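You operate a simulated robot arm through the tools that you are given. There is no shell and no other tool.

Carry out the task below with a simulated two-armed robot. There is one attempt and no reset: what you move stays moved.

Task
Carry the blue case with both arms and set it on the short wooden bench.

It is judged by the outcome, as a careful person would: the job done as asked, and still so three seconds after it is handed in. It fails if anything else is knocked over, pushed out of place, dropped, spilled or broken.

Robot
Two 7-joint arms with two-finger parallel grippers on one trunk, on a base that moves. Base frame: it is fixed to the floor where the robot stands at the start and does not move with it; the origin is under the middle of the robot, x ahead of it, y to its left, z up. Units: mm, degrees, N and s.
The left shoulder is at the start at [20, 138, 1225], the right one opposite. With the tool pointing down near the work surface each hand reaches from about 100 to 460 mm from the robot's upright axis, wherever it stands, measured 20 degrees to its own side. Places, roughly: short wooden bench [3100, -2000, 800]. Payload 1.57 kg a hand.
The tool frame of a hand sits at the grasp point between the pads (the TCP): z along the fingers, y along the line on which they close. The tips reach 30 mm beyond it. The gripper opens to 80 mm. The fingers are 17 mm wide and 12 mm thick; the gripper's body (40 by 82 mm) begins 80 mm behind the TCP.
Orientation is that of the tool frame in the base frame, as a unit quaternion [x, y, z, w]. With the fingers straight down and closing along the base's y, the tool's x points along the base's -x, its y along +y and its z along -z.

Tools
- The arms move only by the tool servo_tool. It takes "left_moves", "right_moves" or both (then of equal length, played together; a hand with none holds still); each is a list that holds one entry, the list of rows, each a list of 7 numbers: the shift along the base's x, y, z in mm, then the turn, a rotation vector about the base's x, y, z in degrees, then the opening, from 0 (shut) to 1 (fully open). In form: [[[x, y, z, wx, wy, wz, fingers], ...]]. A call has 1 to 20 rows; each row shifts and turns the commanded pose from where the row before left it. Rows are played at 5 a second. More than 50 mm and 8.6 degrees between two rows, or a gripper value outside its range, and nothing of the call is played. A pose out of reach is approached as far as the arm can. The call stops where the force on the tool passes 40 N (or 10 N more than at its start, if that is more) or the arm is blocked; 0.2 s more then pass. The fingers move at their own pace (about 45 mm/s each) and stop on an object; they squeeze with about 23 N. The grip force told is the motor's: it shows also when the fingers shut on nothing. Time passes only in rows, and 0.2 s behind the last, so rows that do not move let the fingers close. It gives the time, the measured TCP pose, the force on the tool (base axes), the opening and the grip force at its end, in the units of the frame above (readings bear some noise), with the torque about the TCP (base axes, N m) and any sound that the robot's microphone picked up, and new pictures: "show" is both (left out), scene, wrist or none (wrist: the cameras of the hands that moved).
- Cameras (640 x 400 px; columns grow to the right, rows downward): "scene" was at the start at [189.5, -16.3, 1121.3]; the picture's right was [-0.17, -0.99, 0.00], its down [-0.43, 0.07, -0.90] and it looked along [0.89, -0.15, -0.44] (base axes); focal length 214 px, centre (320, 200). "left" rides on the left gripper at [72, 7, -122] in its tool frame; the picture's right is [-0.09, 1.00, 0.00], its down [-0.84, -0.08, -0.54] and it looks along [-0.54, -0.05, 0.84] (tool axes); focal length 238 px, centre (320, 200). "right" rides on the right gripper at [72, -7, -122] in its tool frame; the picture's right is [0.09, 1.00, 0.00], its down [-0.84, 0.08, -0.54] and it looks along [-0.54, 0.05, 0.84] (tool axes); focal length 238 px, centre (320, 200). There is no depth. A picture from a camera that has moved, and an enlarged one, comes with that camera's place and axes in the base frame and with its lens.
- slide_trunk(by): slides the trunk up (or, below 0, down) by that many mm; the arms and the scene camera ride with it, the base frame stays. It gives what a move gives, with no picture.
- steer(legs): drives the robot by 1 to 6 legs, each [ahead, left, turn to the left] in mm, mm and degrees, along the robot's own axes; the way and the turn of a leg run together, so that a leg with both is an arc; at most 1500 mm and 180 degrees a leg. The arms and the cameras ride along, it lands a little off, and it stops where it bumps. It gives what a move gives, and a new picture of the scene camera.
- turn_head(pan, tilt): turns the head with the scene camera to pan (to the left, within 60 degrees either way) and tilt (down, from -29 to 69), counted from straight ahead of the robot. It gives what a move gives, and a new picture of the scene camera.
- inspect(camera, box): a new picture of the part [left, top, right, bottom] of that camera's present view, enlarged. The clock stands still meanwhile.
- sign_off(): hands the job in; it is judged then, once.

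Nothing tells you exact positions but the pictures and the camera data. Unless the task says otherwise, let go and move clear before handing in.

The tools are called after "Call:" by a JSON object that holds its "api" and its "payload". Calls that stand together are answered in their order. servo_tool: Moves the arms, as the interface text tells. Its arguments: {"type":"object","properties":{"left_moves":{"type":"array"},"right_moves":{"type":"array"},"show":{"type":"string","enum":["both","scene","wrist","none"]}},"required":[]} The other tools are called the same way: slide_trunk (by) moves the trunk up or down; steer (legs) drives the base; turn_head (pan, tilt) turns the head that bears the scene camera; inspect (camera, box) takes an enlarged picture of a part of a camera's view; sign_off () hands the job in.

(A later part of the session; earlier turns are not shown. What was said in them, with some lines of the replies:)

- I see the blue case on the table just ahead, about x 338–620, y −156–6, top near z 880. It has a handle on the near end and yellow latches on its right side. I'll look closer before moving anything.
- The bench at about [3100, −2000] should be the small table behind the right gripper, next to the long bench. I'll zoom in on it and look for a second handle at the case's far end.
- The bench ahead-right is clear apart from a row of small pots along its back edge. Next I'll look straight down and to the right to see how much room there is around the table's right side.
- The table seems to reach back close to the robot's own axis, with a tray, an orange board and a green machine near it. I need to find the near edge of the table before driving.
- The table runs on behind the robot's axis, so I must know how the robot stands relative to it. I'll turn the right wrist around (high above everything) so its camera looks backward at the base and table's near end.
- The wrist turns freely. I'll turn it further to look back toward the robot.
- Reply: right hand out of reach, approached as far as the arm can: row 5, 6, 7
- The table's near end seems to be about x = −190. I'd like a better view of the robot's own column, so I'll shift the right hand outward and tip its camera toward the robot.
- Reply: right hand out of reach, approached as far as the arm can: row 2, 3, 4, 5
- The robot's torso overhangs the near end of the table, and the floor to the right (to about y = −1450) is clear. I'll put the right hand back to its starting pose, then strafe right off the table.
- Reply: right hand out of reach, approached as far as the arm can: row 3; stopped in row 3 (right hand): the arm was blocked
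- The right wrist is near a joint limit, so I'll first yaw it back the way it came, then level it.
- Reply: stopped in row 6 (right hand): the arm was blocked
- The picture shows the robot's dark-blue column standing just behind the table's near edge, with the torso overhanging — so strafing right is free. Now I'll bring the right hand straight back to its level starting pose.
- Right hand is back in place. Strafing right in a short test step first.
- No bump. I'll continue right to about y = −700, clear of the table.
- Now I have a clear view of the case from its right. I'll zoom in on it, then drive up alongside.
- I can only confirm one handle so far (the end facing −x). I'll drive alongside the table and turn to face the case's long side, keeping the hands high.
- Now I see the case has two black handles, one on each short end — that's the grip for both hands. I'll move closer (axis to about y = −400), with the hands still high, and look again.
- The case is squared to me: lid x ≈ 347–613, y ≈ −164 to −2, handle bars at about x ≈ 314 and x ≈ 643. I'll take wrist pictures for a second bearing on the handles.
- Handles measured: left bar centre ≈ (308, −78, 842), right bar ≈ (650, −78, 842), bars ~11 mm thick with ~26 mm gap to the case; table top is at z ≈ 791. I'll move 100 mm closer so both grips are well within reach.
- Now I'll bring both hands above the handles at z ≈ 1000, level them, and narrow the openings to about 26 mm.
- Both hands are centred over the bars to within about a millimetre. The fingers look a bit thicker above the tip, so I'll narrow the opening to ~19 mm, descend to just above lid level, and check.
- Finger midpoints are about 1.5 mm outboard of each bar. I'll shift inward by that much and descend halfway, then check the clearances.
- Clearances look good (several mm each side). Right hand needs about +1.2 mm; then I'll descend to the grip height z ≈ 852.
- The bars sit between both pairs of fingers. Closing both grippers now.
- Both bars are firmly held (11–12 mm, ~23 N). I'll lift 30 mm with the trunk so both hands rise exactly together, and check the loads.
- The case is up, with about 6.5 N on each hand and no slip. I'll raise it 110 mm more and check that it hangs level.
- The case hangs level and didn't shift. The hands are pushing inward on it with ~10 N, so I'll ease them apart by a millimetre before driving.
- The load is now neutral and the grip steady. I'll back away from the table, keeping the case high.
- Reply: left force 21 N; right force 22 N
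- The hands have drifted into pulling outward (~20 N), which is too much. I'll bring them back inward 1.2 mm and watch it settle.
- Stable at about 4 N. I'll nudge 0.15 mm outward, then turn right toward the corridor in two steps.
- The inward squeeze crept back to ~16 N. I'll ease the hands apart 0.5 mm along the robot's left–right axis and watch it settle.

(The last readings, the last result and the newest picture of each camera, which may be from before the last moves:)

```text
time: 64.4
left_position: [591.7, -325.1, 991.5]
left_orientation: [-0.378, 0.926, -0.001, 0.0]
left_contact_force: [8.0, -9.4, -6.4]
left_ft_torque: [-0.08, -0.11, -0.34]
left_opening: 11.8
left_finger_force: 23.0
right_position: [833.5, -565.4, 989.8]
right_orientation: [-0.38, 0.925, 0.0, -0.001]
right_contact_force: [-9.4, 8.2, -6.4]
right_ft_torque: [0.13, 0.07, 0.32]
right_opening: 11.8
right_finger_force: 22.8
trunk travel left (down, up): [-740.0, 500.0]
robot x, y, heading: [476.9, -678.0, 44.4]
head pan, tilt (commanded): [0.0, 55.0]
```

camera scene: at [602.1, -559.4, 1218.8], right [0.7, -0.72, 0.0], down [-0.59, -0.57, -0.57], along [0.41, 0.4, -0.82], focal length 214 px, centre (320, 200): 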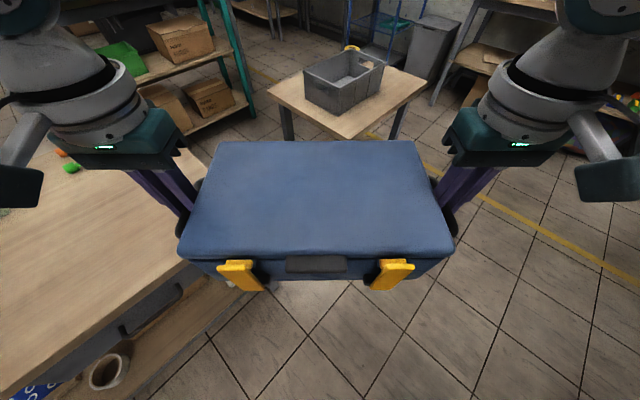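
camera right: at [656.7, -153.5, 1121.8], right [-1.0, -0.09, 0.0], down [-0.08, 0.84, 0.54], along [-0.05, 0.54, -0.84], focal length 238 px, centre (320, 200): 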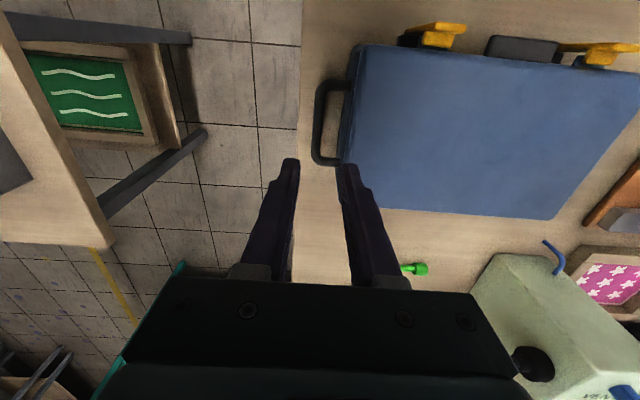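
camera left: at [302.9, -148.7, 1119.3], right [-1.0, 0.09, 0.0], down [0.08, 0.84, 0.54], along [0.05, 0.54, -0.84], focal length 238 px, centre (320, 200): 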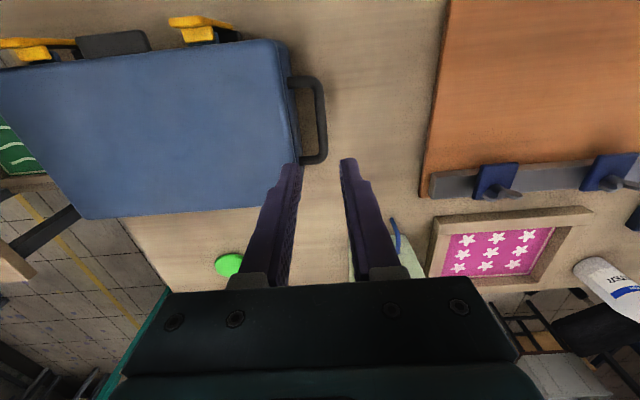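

Call:
{"api": "servo_tool", "payload": {"left_moves": [[[0.1, -0.1, 0, 0, 0, 0, 0], [0, 0, 0, 0, 0, 0, 0], [0, 0, 0, 0, 0, 0, 0], [0, 0, 0, 0, 0, 0, 0]]], "right_moves": [[[-0.1, 0.1, 0, 0, 0, 0, 0], [0, 0, 0, 0, 0, 0, 0], [0, 0, 0, 0, 0, 0, 0], [0, 0, 0, 0, 0, 0, 0]]], "show": "none"}}

Call:
{"api": "steer", "payload": {"legs": [[0, 0, -44.4]]}}

Call:
{"api": "turn_head", "payload": {"pan": 0, "tilt": 30}}

```text
time: 65.4
left_position: [592.5, -324.4, 993.5]
left_orientation: [-0.379, 0.926, -0.001, 0.0]
left_contact_force: [7.4, -7.0, -6.4]
left_ft_torque: [-0.1, -0.03, -0.35]
left_opening: 11.7
left_finger_force: 23.2
right_position: [834.1, -565.7, 989.8]
right_orientation: [-0.378, 0.926, 0.0, -0.001]
right_contact_force: [-8.2, 7.9, -6.2]
right_ft_torque: [0.1, 0.03, 0.34]
right_opening: 11.7
right_finger_force: 23.2
trunk travel left (down, up): [-740.0, 500.0]
robot x, y, heading: [481.5, -680.1, 44.5]
head pan, tilt (commanded): [0.0, 55.0]
```

```text
time: 67.8
left_position: [809.8, -507.3, 992.0]
left_orientation: [0.005, 1.0, -0.001, 0.0]
left_contact_force: [0.2, -10.8, -6.5]
left_ft_torque: [-0.15, 0.19, -0.35]
left_opening: 11.6
left_finger_force: 23.6
right_position: [808.7, -850.0, 990.6]
right_orientation: [0.004, 1.0, 0.0, -0.001]
right_contact_force: [0.4, 11.2, -5.0]
right_ft_torque: [0.14, -0.22, 0.28]
right_opening: 11.8
right_finger_force: 22.9
trunk travel left (down, up): [-740.0, 500.0]
robot x, y, heading: [480.5, -679.8, -0.9]
head pan, tilt (commanded): [0.0, 55.0]
camera scene: at [650.8, -681.5, 1218.8], right [-0.01, -1.0, 0.0], down [-0.82, 0.01, -0.57], along [0.57, -0.01, -0.82], focal length 214 px, centre (320, 200)
```

scene: 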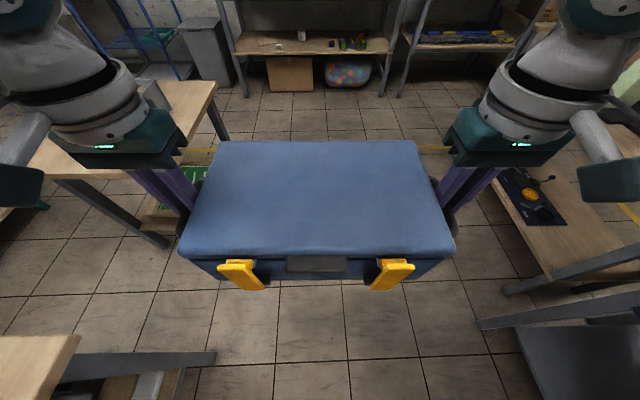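

```text
time: 68.7
left_position: [810.5, -507.5, 991.5]
left_orientation: [0.005, 1.0, 0.0, -0.001]
left_contact_force: [0.6, -0.6, -6.7]
left_ft_torque: [-0.01, -0.01, -0.37]
left_opening: 11.5
left_finger_force: 22.7
right_position: [810.3, -850.3, 990.4]
right_orientation: [0.004, 1.0, 0.001, 0.0]
right_contact_force: [-0.1, 0.8, -6.6]
right_ft_torque: [0.01, -0.04, 0.32]
right_opening: 11.7
right_finger_force: 22.8
trunk travel left (down, up): [-740.0, 500.0]
robot x, y, heading: [483.9, -679.6, -0.6]
head pan, tilt (commanded): [0.0, 30.0]
camera scene: at [669.1, -681.8, 1254.7], right [-0.01, -1.0, 0.0], down [-0.5, 0.01, -0.87], along [0.87, -0.01, -0.5], focal length 214 px, centre (320, 200)
```

scene: 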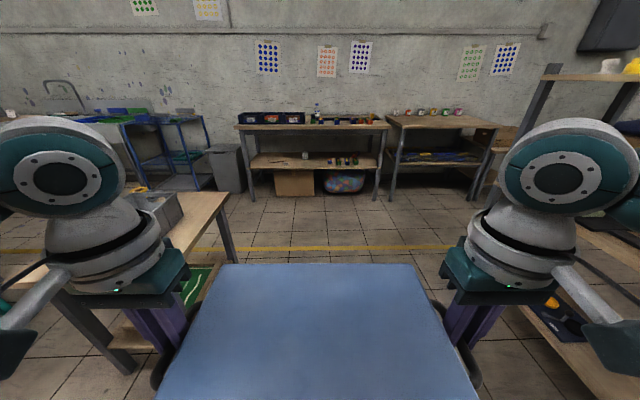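

Forces are back near zero and the case is steady. The corridor ahead is clear between the bin table (y > −225) and the shelves (y < −1490), so I'll drive forward while easing to the right.

Call:
{"api": "steer", "payload": {"legs": [[700, -200, 0]]}}

```text
time: 72.8
left_position: [1533.1, -721.3, 992.6]
left_orientation: [0.005, 1.0, 0.0, 0.0]
left_contact_force: [-0.8, 0.1, -6.0]
left_ft_torque: [0.0, 0.01, -0.37]
left_opening: 11.9
left_finger_force: 22.8
right_position: [1533.0, -1063.2, 991.2]
right_orientation: [0.004, 1.0, 0.001, -0.002]
right_contact_force: [0.7, 0.7, -5.2]
right_ft_torque: [0.03, -0.02, 0.32]
right_opening: 11.5
right_finger_force: 22.8
trunk travel left (down, up): [-740.0, 500.0]
robot x, y, heading: [1205.4, -892.1, -0.6]
head pan, tilt (commanded): [0.0, 30.0]
camera scene: at [1392.1, -894.9, 1254.8], right [-0.01, -1.0, 0.0], down [-0.5, 0.01, -0.87], along [0.87, -0.01, -0.5], focal length 214 px, centre (320, 200)
```

scene: 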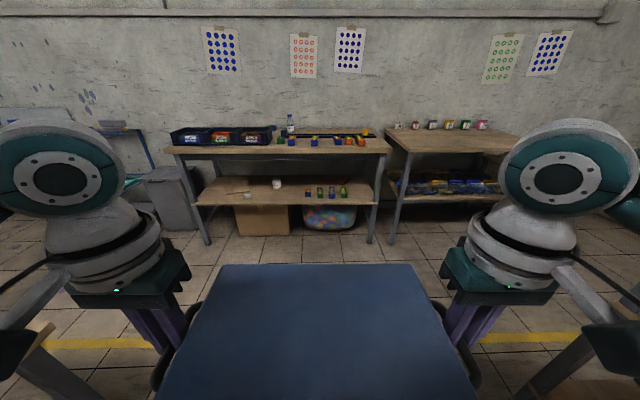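

Still clear and steady. I'll drive on to about (2200, −1050), then turn partly right so the base's tail stays clear of the shelf.

Call:
{"api": "steer", "payload": {"legs": [[950, -140, 0]]}}

```text
time: 77.8
left_position: [2468.9, -855.2, 992.2]
left_orientation: [-0.005, 1.0, -0.002, -0.002]
left_contact_force: [0.3, 0.4, -6.2]
left_ft_torque: [0.02, 0.01, -0.35]
left_opening: 11.9
left_finger_force: 22.7
right_position: [2476.5, -1197.6, 988.8]
right_orientation: [-0.008, 1.0, 0.001, 0.0]
right_contact_force: [0.6, 0.9, -6.6]
right_ft_torque: [-0.01, -0.04, 0.28]
right_opening: 11.4
right_finger_force: 22.5
trunk travel left (down, up): [-740.0, 500.0]
robot x, y, heading: [2144.8, -1035.0, 0.7]
head pan, tilt (commanded): [0.0, 30.0]
camera scene: at [2332.9, -1032.2, 1254.8], right [0.01, -1.0, 0.0], down [-0.5, 0.0, -0.87], along [0.87, 0.01, -0.5], focal length 214 px, centre (320, 200)
```

scene: 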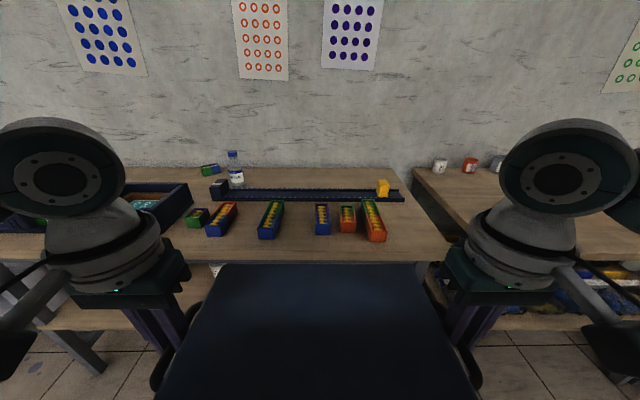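

I'm about 200 mm short of the long bench with the case high. Turning right 45° here, then I'll head diagonally toward the short bench.

Call:
{"api": "steer", "payload": {"legs": [[0, 0, -45]]}}

Call:
{"api": "turn_head", "payload": {"pan": 0, "tilt": 20}}

```text
time: 80.2
left_position: [2499.5, -1137.0, 991.7]
left_orientation: [0.378, 0.926, 0.0, -0.002]
left_contact_force: [0.2, 0.1, -6.3]
left_ft_torque: [0.2, 0.14, -0.32]
left_opening: 11.6
left_finger_force: 22.6
right_position: [2261.7, -1385.1, 990.3]
right_orientation: [0.377, 0.926, 0.0, 0.0]
right_contact_force: [0.3, 0.4, -6.0]
right_ft_torque: [-0.16, -0.13, 0.29]
right_opening: 11.6
right_finger_force: 23.3
trunk travel left (down, up): [-740.0, 500.0]
robot x, y, heading: [2146.3, -1033.7, -44.8]
head pan, tilt (commanded): [0.0, 30.0]
camera scene: at [2278.4, -1166.9, 1254.8], right [-0.7, -0.71, 0.0], down [-0.36, 0.35, -0.87], along [0.62, -0.61, -0.5], focal length 214 px, centre (320, 200)
```

scene: 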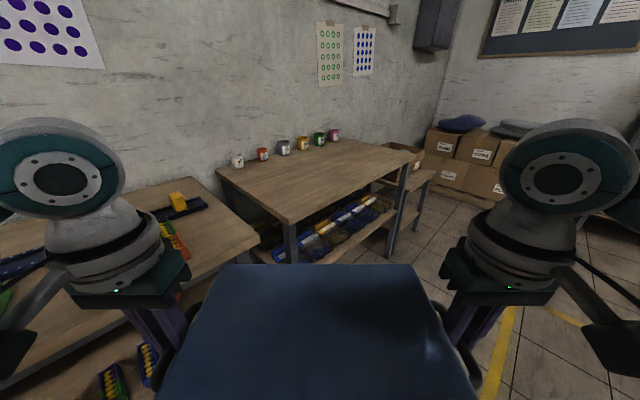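

```text
time: 81.0
left_position: [2500.1, -1137.2, 990.3]
left_orientation: [0.377, 0.926, 0.0, -0.002]
left_contact_force: [0.3, 0.2, -6.4]
left_ft_torque: [0.03, -0.01, -0.36]
left_opening: 11.7
left_finger_force: 22.9
right_position: [2262.5, -1384.4, 989.5]
right_orientation: [0.376, 0.927, 0.0, 0.0]
right_contact_force: [0.3, 0.3, -5.8]
right_ft_torque: [-0.01, 0.0, 0.33]
right_opening: 11.7
right_finger_force: 23.1
trunk travel left (down, up): [-740.0, 500.0]
robot x, y, heading: [2142.4, -1031.4, -44.4]
head pan, tilt (commanded): [0.0, 20.0]
camera scene: at [2280.3, -1168.8, 1270.8], right [-0.7, -0.71, 0.0], down [-0.24, 0.24, -0.94], along [0.67, -0.66, -0.34], focal length 214 px, centre (320, 200)
```

scene: 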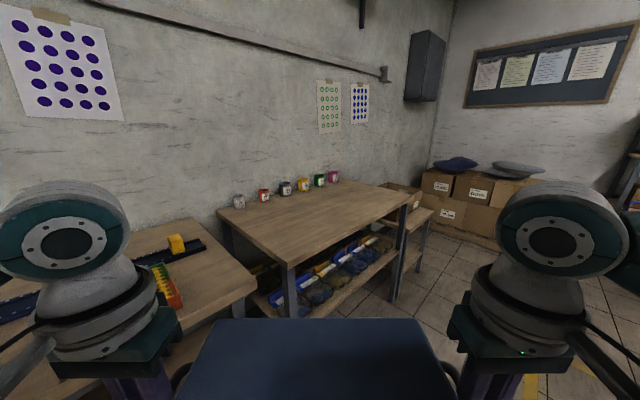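

The short bench is clear except for the row of pots along its back: top spans about x 2812–3500, y −1534 to −2540. I'll drive diagonally toward it in two stages.

Call:
{"api": "steer", "payload": {"legs": [[500, -160, 0]]}}

```text
time: 83.9
left_position: [2735.0, -1592.5, 991.7]
left_orientation: [0.382, 0.924, 0.0, -0.002]
left_contact_force: [-0.5, -0.5, -7.0]
left_ft_torque: [0.03, 0.04, -0.36]
left_opening: 11.5
left_finger_force: 22.7
right_position: [2496.8, -1838.3, 989.4]
right_orientation: [0.38, 0.925, 0.001, -0.001]
right_contact_force: [0.0, 0.1, -6.1]
right_ft_torque: [0.01, -0.04, 0.35]
right_opening: 11.8
right_finger_force: 22.8
trunk travel left (down, up): [-740.0, 500.0]
robot x, y, heading: [2379.0, -1486.4, -44.9]
head pan, tilt (commanded): [0.0, 20.0]
camera scene: at [2515.8, -1622.0, 1270.9], right [-0.71, -0.71, 0.0], down [-0.24, 0.24, -0.94], along [0.66, -0.66, -0.34], focal length 214 px, centre (320, 200)
```

scene: 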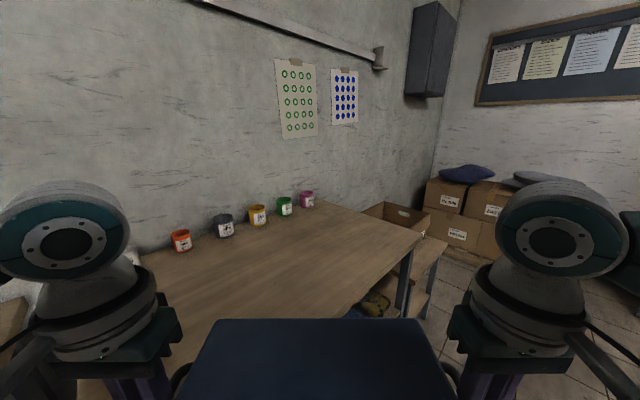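

Almost there. Continuing diagonally to put the robot's axis at about (2660, −2000).

Call:
{"api": "steer", "payload": {"legs": [[555, -165, 0]]}}

Call:
{"api": "steer", "payload": {"legs": [[0, 0, 44.5]]}}

Call:
{"api": "turn_head", "payload": {"pan": 0, "tilt": 55}}

```text
time: 87.3
left_position: [3025.1, -2108.1, 991.9]
left_orientation: [0.378, 0.926, 0.0, -0.002]
left_contact_force: [-0.6, -0.2, -6.3]
left_ft_torque: [0.0, 0.0, -0.34]
left_opening: 11.7
left_finger_force: 23.5
right_position: [2787.4, -2355.1, 989.4]
right_orientation: [0.377, 0.926, 0.0, 0.0]
right_contact_force: [0.5, -0.2, -5.5]
right_ft_torque: [0.0, -0.04, 0.32]
right_opening: 11.6
right_finger_force: 22.1
trunk travel left (down, up): [-740.0, 500.0]
robot x, y, heading: [2669.2, -2001.6, -44.6]
head pan, tilt (commanded): [0.0, 20.0]
camera scene: at [2805.8, -2138.5, 1270.9], right [-0.7, -0.71, 0.0], down [-0.24, 0.24, -0.94], along [0.67, -0.66, -0.34], focal length 214 px, centre (320, 200)
```

scene: 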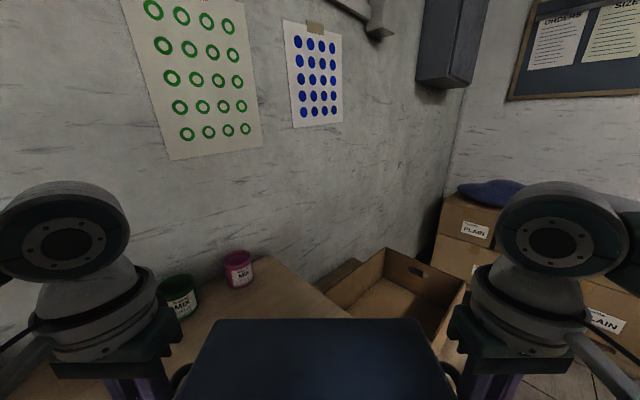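

```text
time: 89.8
left_position: [2996.4, -1826.0, 992.5]
left_orientation: [-0.003, 1.0, -0.001, -0.003]
left_contact_force: [-1.0, 0.2, -5.9]
left_ft_torque: [-0.04, -0.23, -0.34]
left_opening: 11.6
left_finger_force: 23.7
right_position: [3002.6, -2168.5, 989.9]
right_orientation: [-0.006, 1.0, 0.0, -0.002]
right_contact_force: [0.2, -0.3, -6.1]
right_ft_torque: [-0.01, 0.21, 0.33]
right_opening: 11.6
right_finger_force: 23.4
trunk travel left (down, up): [-740.0, 500.0]
robot x, y, heading: [2669.2, -2002.1, 0.4]
head pan, tilt (commanded): [0.0, 20.0]
camera scene: at [2861.3, -2002.5, 1270.9], right [0.0, -1.0, 0.0], down [-0.34, 0.0, -0.94], along [0.94, 0.0, -0.34], focal length 214 px, centre (320, 200)
```

scene: 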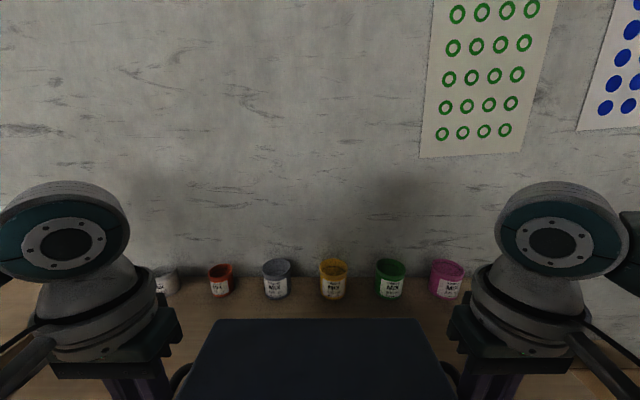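

```text
time: 90.8
left_position: [2995.0, -1825.5, 991.2]
left_orientation: [-0.003, 1.0, -0.001, -0.002]
left_contact_force: [0.3, -0.2, -6.5]
left_ft_torque: [0.0, -0.02, -0.36]
left_opening: 11.4
left_finger_force: 23.1
right_position: [3001.9, -2167.9, 990.0]
right_orientation: [-0.005, 1.0, 0.0, -0.002]
right_contact_force: [0.1, 0.3, -6.0]
right_ft_torque: [-0.04, 0.01, 0.3]
right_opening: 11.8
right_finger_force: 23.3
trunk travel left (down, up): [-740.0, 500.0]
robot x, y, heading: [2669.1, -2003.4, 0.3]
head pan, tilt (commanded): [0.0, 55.0]
camera scene: at [2840.3, -2002.6, 1218.9], right [0.0, -1.0, 0.0], down [-0.82, 0.0, -0.57], along [0.57, 0.0, -0.82], focal length 214 px, centre (320, 200)
```

scene: 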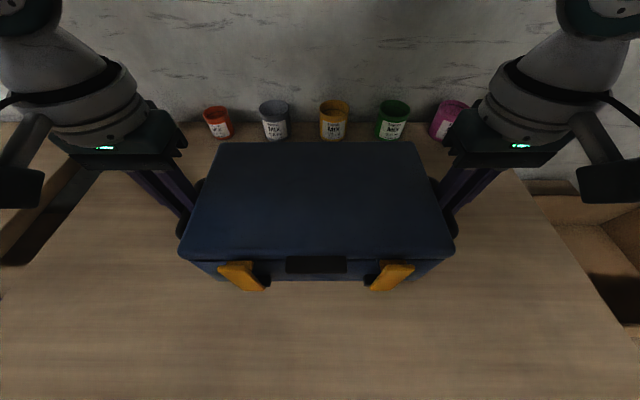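

The case is over the middle of the bench, well clear of the pots (about 280 mm in front of them). I'll lower it 90 mm with the trunk, then do the last part gently.

Call:
{"api": "slide_trunk", "payload": {"by": -60}}

Call:
{"api": "slide_trunk", "payload": {"by": -35}}

Call:
{"api": "servo_tool", "payload": {"left_moves": [[[0, 0, 0, 0, 0, 0, 0]]], "right_moves": [[[0, 0, 0, 0, 0, 0, 0]]], "show": "both"}}

```text
time: 91.8
left_position: [2994.5, -1827.1, 931.7]
left_orientation: [-0.004, 1.0, 0.0, -0.002]
left_contact_force: [0.3, 0.1, -6.5]
left_ft_torque: [-0.02, 0.01, -0.32]
left_opening: 11.9
left_finger_force: 22.7
right_position: [3002.6, -2168.6, 930.3]
right_orientation: [-0.005, 1.0, -0.001, -0.001]
right_contact_force: [-0.4, 0.6, -6.2]
right_ft_torque: [0.02, -0.02, 0.31]
right_opening: 11.7
right_finger_force: 23.3
trunk travel left (down, up): [-680.0, 560.0]
robot x, y, heading: [2671.1, -2002.3, 0.1]
head pan, tilt (commanded): [0.0, 55.0]
```

```text
time: 92.6
left_position: [3000.3, -1826.7, 898.8]
left_orientation: [-0.003, 1.0, -0.001, 0.002]
left_contact_force: [1.4, 1.2, 18.6]
left_ft_torque: [0.01, -0.39, -0.36]
left_opening: 11.8
left_finger_force: 23.2
right_position: [3006.5, -2168.6, 896.9]
right_orientation: [-0.006, 1.0, 0.001, 0.003]
right_contact_force: [3.7, -2.2, 21.5]
right_ft_torque: [-0.02, -0.21, 0.37]
right_opening: 11.7
right_finger_force: 23.1
trunk travel left (down, up): [-645.0, 595.0]
robot x, y, heading: [2671.6, -2001.0, 0.1]
head pan, tilt (commanded): [0.0, 55.0]
```

```text
time: 93.0
left_position: [3001.4, -1826.9, 897.1]
left_orientation: [-0.004, 1.0, -0.001, 0.001]
left_contact_force: [5.3, 0.0, 14.9]
left_ft_torque: [-0.01, -0.45, -0.29]
left_opening: 11.8
left_finger_force: 22.8
right_position: [3007.2, -2168.1, 896.7]
right_orientation: [-0.006, 1.0, 0.0, 0.002]
right_contact_force: [6.1, -2.2, 17.1]
right_ft_torque: [0.03, -0.34, 0.32]
right_opening: 11.6
right_finger_force: 23.0
trunk travel left (down, up): [-645.0, 595.0]
robot x, y, heading: [2667.2, -2002.3, 0.1]
head pan, tilt (commanded): [0.0, 55.0]
camera scene: at [2844.3, -2002.8, 1124.6], right [0.0, -1.0, 0.0], down [-0.82, 0.0, -0.58], along [0.58, 0.0, -0.82], focal length 214 px, centre (320, 200)
camera right: at [2935.4, -2176.3, 1018.1], right [-0.1, 0.99, 0.0], down [0.83, 0.09, 0.55], along [0.54, 0.06, -0.84], focal length 238 px, centre (320, 200)
camera left: at [2928.5, -1819.2, 1019.9], right [0.09, 1.0, 0.0], down [0.84, -0.07, 0.54], along [0.54, -0.05, -0.84], focal length 238 px, centre (320, 200)
```

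scene: 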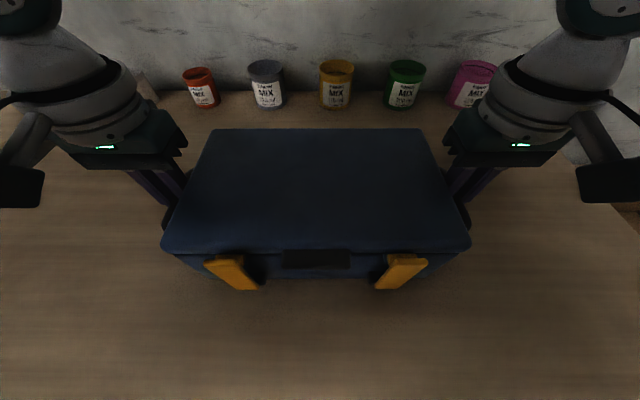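
right: 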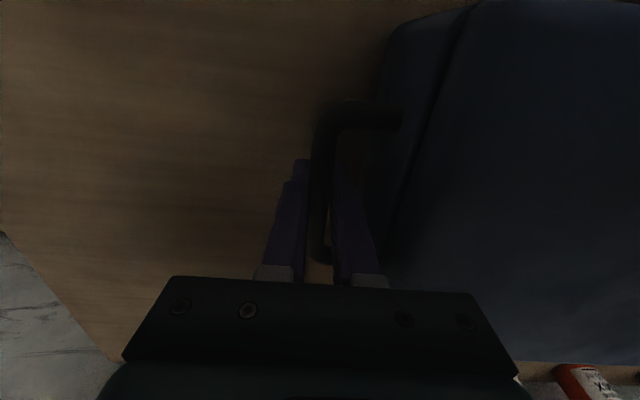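
left: 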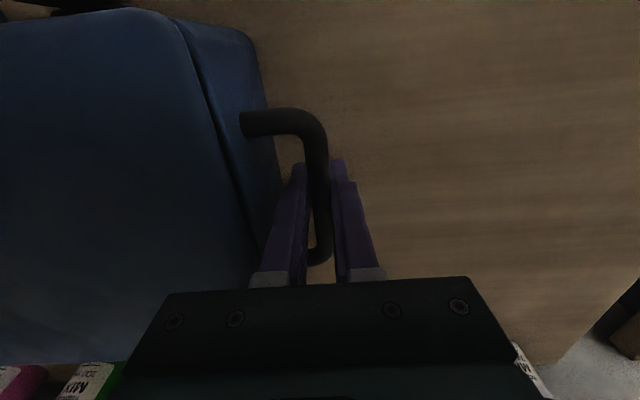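

The bench is higher than listed, so the case touched down during that slide and the bars slid up a little in the grips. It's standing on the bench now; I'll ease the hands up to take off the downward push before releasing.

Call:
{"api": "servo_tool", "payload": {"left_moves": [[[0, 0, 1, 0, 0, 0, 0], [0, 0, 0, 0, 0, 0, 0]]], "right_moves": [[[0, 0, 1, 0, 0, 0, 0], [0, 0, 0, 0, 0, 0, 0]]], "show": "none"}}

Call:
{"api": "inspect", "payload": {"camera": "scene", "box": [100, 60, 540, 340]}}

Call:
{"api": "inspect", "payload": {"camera": "left", "box": [200, 80, 420, 300]}}

Call:
{"api": "inspect", "payload": {"camera": "right", "box": [200, 80, 420, 300]}}

```text
time: 93.6
left_position: [2997.8, -1827.0, 898.3]
left_orientation: [-0.004, 1.0, 0.0, -0.001]
left_contact_force: [2.4, -1.5, 1.1]
left_ft_torque: [0.02, -0.11, -0.3]
left_opening: 11.9
left_finger_force: 23.1
right_position: [3005.1, -2169.2, 897.0]
right_orientation: [-0.005, 1.0, 0.0, 0.0]
right_contact_force: [6.0, 0.4, 8.4]
right_ft_torque: [-0.01, 0.09, 0.32]
right_opening: 11.9
right_finger_force: 23.3
trunk travel left (down, up): [-645.0, 595.0]
robot x, y, heading: [2672.4, -2000.6, 0.2]
head pan, tilt (commanded): [0.0, 55.0]
```

```text
1.43 times, centred on (320, 200) of scene
camera zoom: at [2842.7, -2002.8, 1124.1], right [0.0, -1.0, 0.0], down [-0.82, 0.0, -0.58], along [0.58, 0.0, -0.82], focal length 306 px, centre (320, 200)
```

zoom: 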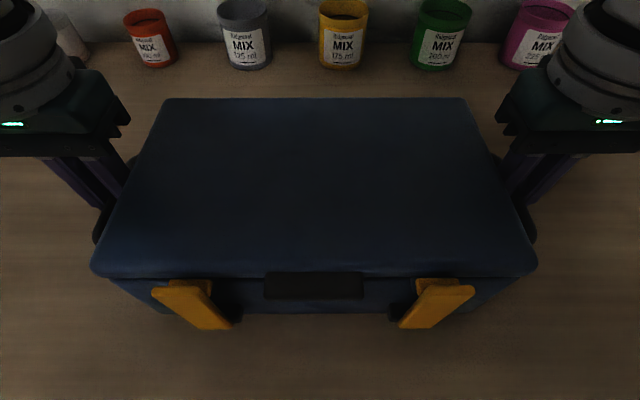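

```text
1.82 times, centred on (310, 190) of left
camera zoom: at [2926.0, -1819.0, 1020.3], right [0.09, 1.0, 0.0], down [0.84, -0.07, 0.54], along [0.54, -0.05, -0.84], focal length 433 px, centre (338, 218)
```

zoom: 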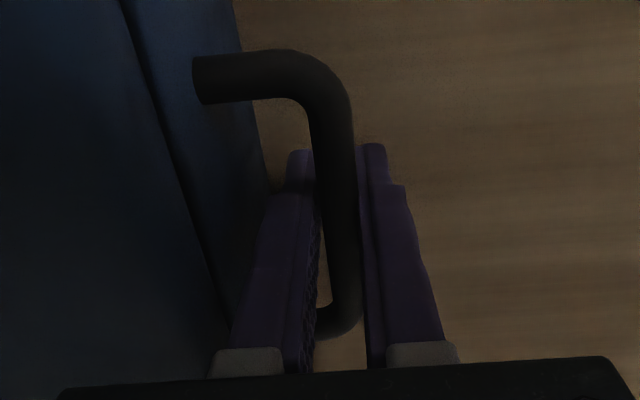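

```text
1.82 times, centred on (310, 190) of right
camera zoom: at [2932.7, -2176.0, 1018.4], right [-0.1, 0.99, 0.0], down [0.84, 0.09, 0.54], along [0.54, 0.06, -0.84], focal length 433 px, centre (338, 218)
```

zoom: 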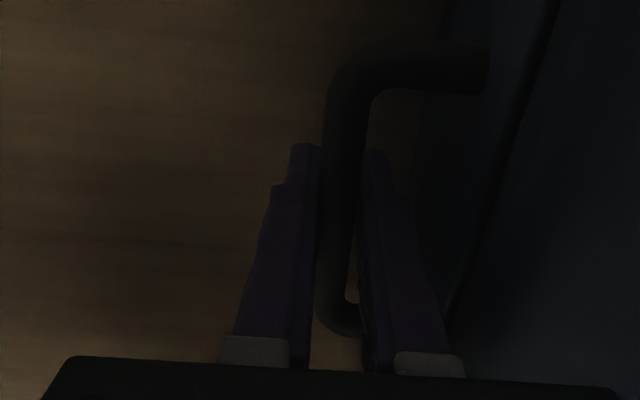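

The downward push is nearly gone and the case stands flat on the bench. I'll open the fingers only to ~19 mm (so the inner fingers don't press the case) and check clearance.

Call:
{"api": "servo_tool", "payload": {"left_moves": [[[0, 0, 0, 0, 0, 0, 0.15], [0, 0, 0, 0, 0, 0, 0.23], [0, 0, 0, 0, 0, 0, 0.23], [0, 0, 0, 0, 0, 0, 0.23]]], "right_moves": [[[0, 0, 0, 0, 0, 0, 0.15], [0, 0, 0, 0, 0, 0, 0.23], [0, 0, 0, 0, 0, 0, 0.23], [0, 0, 0, 0, 0, 0, 0.23]]], "show": "none"}}

Call:
{"api": "inspect", "payload": {"camera": "left", "box": [200, 80, 420, 300]}}

Call:
{"api": "inspect", "payload": {"camera": "right", "box": [200, 80, 420, 300]}}

Call:
{"api": "inspect", "payload": {"camera": "scene", "box": [100, 60, 540, 340]}}

```text
time: 94.6
left_position: [2995.7, -1826.5, 899.4]
left_orientation: [-0.004, 1.0, -0.002, -0.002]
left_contact_force: [-0.3, 0.4, -0.6]
left_ft_torque: [-0.01, 0.01, 0.0]
left_opening: 18.3
left_finger_force: 0.1
right_position: [3001.5, -2167.5, 895.6]
right_orientation: [-0.005, 1.0, 0.0, -0.001]
right_contact_force: [0.5, 0.1, -0.1]
right_ft_torque: [-0.03, 0.0, 0.03]
right_opening: 18.5
right_finger_force: 0.0
trunk travel left (down, up): [-645.0, 595.0]
robot x, y, heading: [2671.1, -2004.0, 0.3]
head pan, tilt (commanded): [0.0, 55.0]
```

```text
1.82 times, centred on (310, 190) of left
camera zoom: at [2924.3, -1818.6, 1020.4], right [0.09, 1.0, 0.0], down [0.84, -0.07, 0.54], along [0.54, -0.05, -0.84], focal length 433 px, centre (338, 218)
```

zoom: 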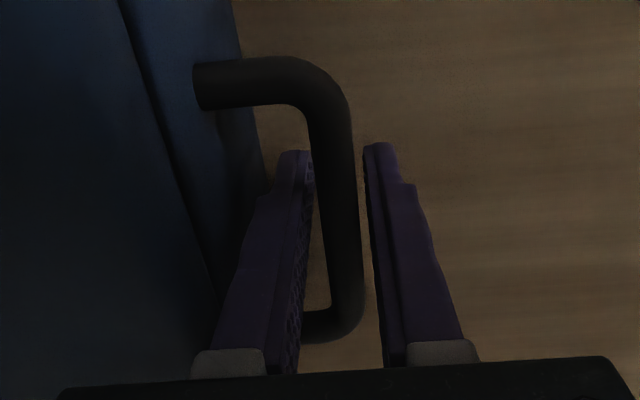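

```text
1.82 times, centred on (310, 190) of right
camera zoom: at [2930.8, -2176.0, 1018.2], right [-0.1, 0.99, 0.0], down [0.84, 0.09, 0.54], along [0.54, 0.06, -0.84], focal length 433 px, centre (338, 218)
```

zoom: 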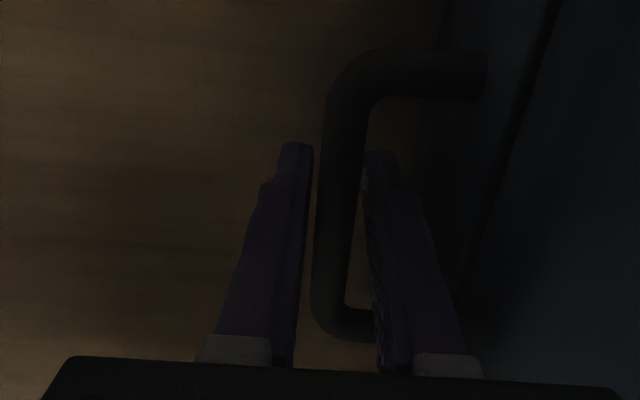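

```text
1.43 times, centred on (320, 200) of scene
camera zoom: at [2840.8, -2002.6, 1124.0], right [0.0, -1.0, 0.0], down [-0.82, 0.0, -0.57], along [0.57, 0.0, -0.82], focal length 306 px, centre (320, 200)
```

zoom: 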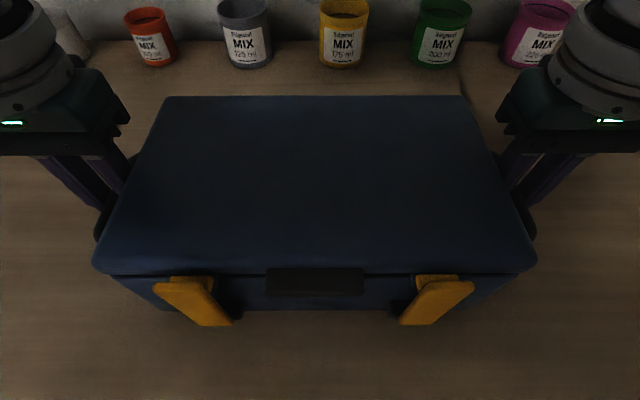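

Both hands are free with no force. I'll centre each slightly around its bar and lift straight up.

Call:
{"api": "servo_tool", "payload": {"left_moves": [[[0, -1.5, 0, 0, 0, 0, 0.23], [0, 0, 8, 0, 0, 0, 0.23], [0, 0, 10, 0, 0, 0, 0.23], [0, 0, 12, 0, 0, 0, 0.23], [0, 0, 12, 0, 0, 0, 0.23]]], "right_moves": [[[0, 1, 0, 0, 0, 0, 0.23], [0, 0, 8, 0, 0, 0, 0.23], [0, 0, 10, 0, 0, 0, 0.23], [0, 0, 12, 0, 0, 0, 0.23], [0, 0, 12, 0, 0, 0, 0.23]]], "show": "both"}}

```text
time: 95.8
left_position: [2997.8, -1828.7, 940.9]
left_orientation: [-0.004, 1.0, 0.0, -0.001]
left_contact_force: [0.7, 0.4, 0.5]
left_ft_torque: [-0.02, -0.03, 0.0]
left_opening: 18.3
left_finger_force: 0.1
right_position: [3001.6, -2166.9, 939.2]
right_orientation: [-0.006, 1.0, 0.001, -0.002]
right_contact_force: [1.1, 0.4, -0.2]
right_ft_torque: [0.03, -0.01, 0.03]
right_opening: 18.4
right_finger_force: 0.0
trunk travel left (down, up): [-645.0, 595.0]
robot x, y, heading: [2668.9, -2003.3, 0.5]
head pan, tilt (commanded): [0.0, 55.0]
camera scene: at [2840.8, -2002.6, 1124.0], right [0.0, -1.0, 0.0], down [-0.82, 0.0, -0.57], along [0.57, 0.0, -0.82], focal length 214 px, centre (320, 200)
camera right: at [2930.7, -2175.0, 1060.4], right [-0.1, 0.99, 0.0], down [0.84, 0.09, 0.54], along [0.54, 0.06, -0.84], focal length 238 px, centre (320, 200)
camera left: at [2925.7, -1820.8, 1061.8], right [0.08, 1.0, 0.0], down [0.84, -0.07, 0.54], along [0.54, -0.05, -0.84], focal length 238 px, centre (320, 200)
```

scene: 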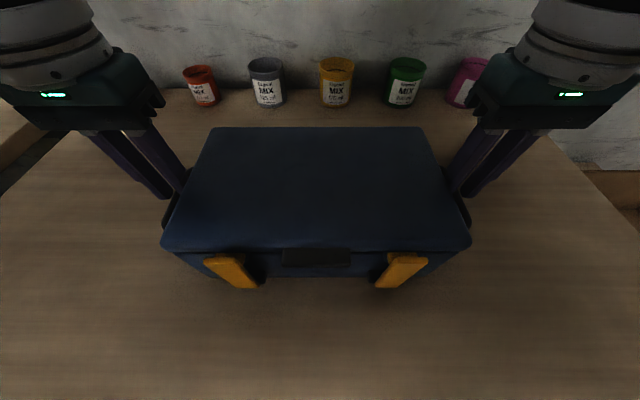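
right: 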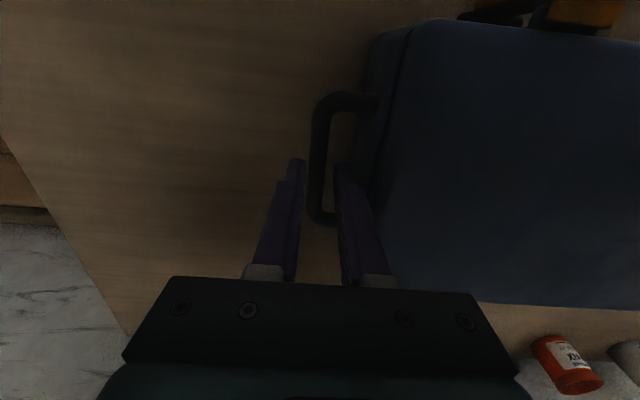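
left: 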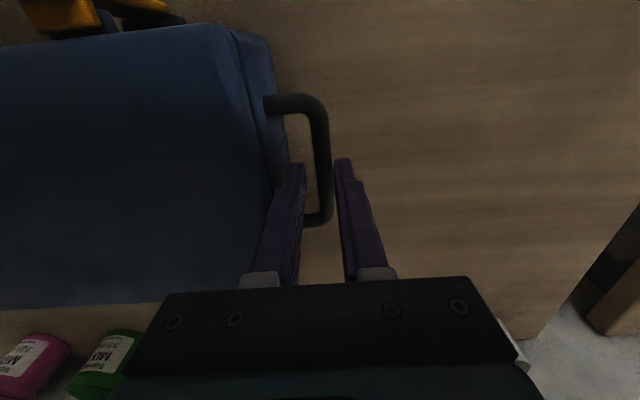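

The fingers are clear of the handles and the case hasn't moved. I'll raise the trunk and then back the robot away.

Call:
{"api": "slide_trunk", "payload": {"by": 120}}

Call:
{"api": "steer", "payload": {"legs": [[-350, 0, 0]]}}

Call:
{"api": "turn_head", "payload": {"pan": 0, "tilt": 35}}

```text
time: 97.3
left_position: [2997.2, -1827.8, 1058.6]
left_orientation: [-0.003, 1.0, -0.001, -0.002]
left_contact_force: [0.1, -0.1, 0.5]
left_ft_torque: [-0.03, -0.01, 0.0]
left_opening: 18.3
left_finger_force: 0.1
right_position: [3000.6, -2167.5, 1058.9]
right_orientation: [-0.005, 1.0, 0.0, -0.001]
right_contact_force: [0.7, -0.2, 0.1]
right_ft_torque: [0.03, -0.03, 0.0]
right_opening: 18.5
right_finger_force: 0.1
trunk travel left (down, up): [-765.0, 475.0]
robot x, y, heading: [2669.1, -2000.9, 0.4]
head pan, tilt (commanded): [0.0, 55.0]
```

```text
time: 99.6
left_position: [2637.6, -1830.2, 1059.3]
left_orientation: [-0.002, 1.0, -0.001, -0.003]
left_contact_force: [0.0, 0.0, 0.5]
left_ft_torque: [0.01, 0.02, 0.03]
left_opening: 18.2
left_finger_force: 0.2
right_position: [2641.3, -2168.9, 1059.0]
right_orientation: [-0.005, 1.0, 0.0, -0.001]
right_contact_force: [-1.3, -0.1, 0.3]
right_ft_torque: [0.02, 0.02, -0.01]
right_opening: 18.6
right_finger_force: 0.2
trunk travel left (down, up): [-765.0, 475.0]
robot x, y, heading: [2312.0, -2003.6, 0.2]
head pan, tilt (commanded): [0.0, 55.0]
camera scene: at [2481.1, -2004.0, 1244.0], right [0.0, -1.0, 0.0], down [-0.82, 0.0, -0.57], along [0.57, 0.0, -0.82], focal length 214 px, centre (320, 200)
```

scene: 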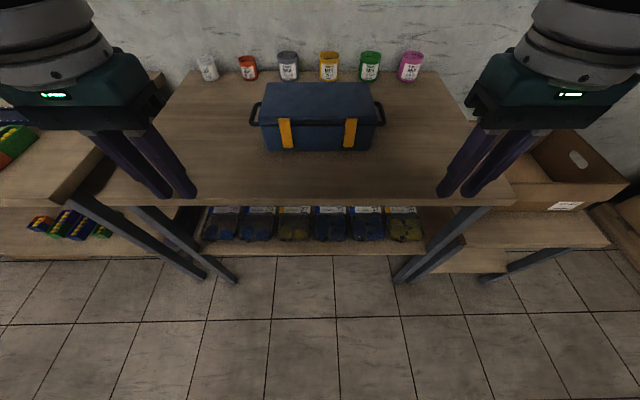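

```text
time: 100.4
left_position: [2638.0, -1829.8, 1059.5]
left_orientation: [-0.002, 1.0, 0.0, -0.002]
left_contact_force: [0.4, 0.3, 0.6]
left_ft_torque: [0.02, 0.01, -0.02]
left_opening: 18.2
left_finger_force: 0.1
right_position: [2641.9, -2170.1, 1058.8]
right_orientation: [-0.005, 1.0, 0.002, -0.001]
right_contact_force: [0.3, 0.2, 0.2]
right_ft_torque: [-0.01, -0.01, 0.0]
right_opening: 18.4
right_finger_force: 0.0
trunk travel left (down, up): [-765.0, 475.0]
robot x, y, heading: [2310.9, -2001.7, -0.1]
head pan, tilt (commanded): [0.0, 35.0]
camera scene: at [2497.0, -2004.0, 1272.1], right [0.0, -1.0, 0.0], down [-0.57, 0.0, -0.82], along [0.82, 0.0, -0.57], focal length 214 px, centre (320, 200)
```

scene: 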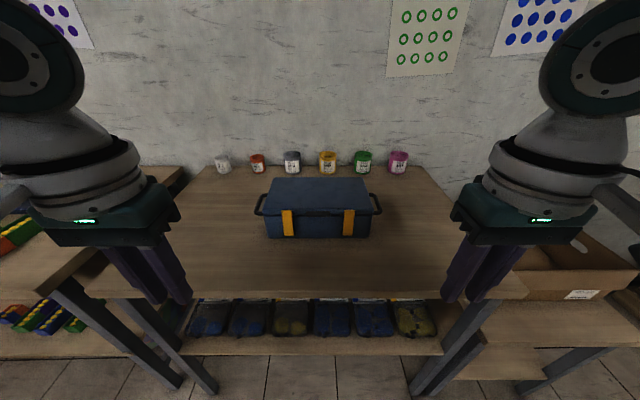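

The case stands squarely on the short bench and all six pots are upright. One last close look before handing in.

Call:
{"api": "inspect", "payload": {"camera": "scene", "box": [190, 130, 460, 300]}}

```text
2.35 times, centred on (325, 215) of scene
camera zoom: at [2497.0, -2004.0, 1272.1], right [0.0, -1.0, 0.0], down [-0.57, 0.0, -0.82], along [0.82, 0.0, -0.57], focal length 505 px, centre (308, 165)
```

zoom: 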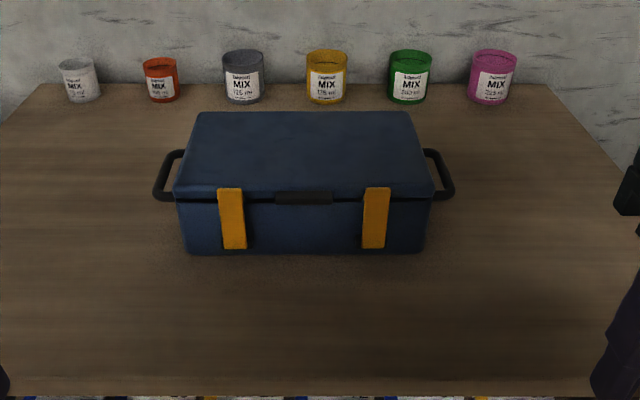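

The case is closed and flat in the middle of the short wooden bench. The pots behind it are undisturbed, and both hands have let go and moved clear. Handing in.

Call:
{"api": "sign_off", "payload": {}}

```text
The job is handed in.
```

The blue case is on the short wooden bench. I carried it there with both arms, one hand on each end handle. It stands flat near the middle, well back from the front edge, and the six pots behind it are still upright and in place.

The bench was higher than listed, so the case touched down while I was still lowering it. The handles slid about 20 mm up in the grippers and the hands pressed down on the case with about 20 N each for a moment. I eased that off before letting go, and the last close-up shows the case closed and level.

Nothing was knocked or pushed along the way that I could see. Both hands have let go, and I backed the robot about 350 mm away before handing in.
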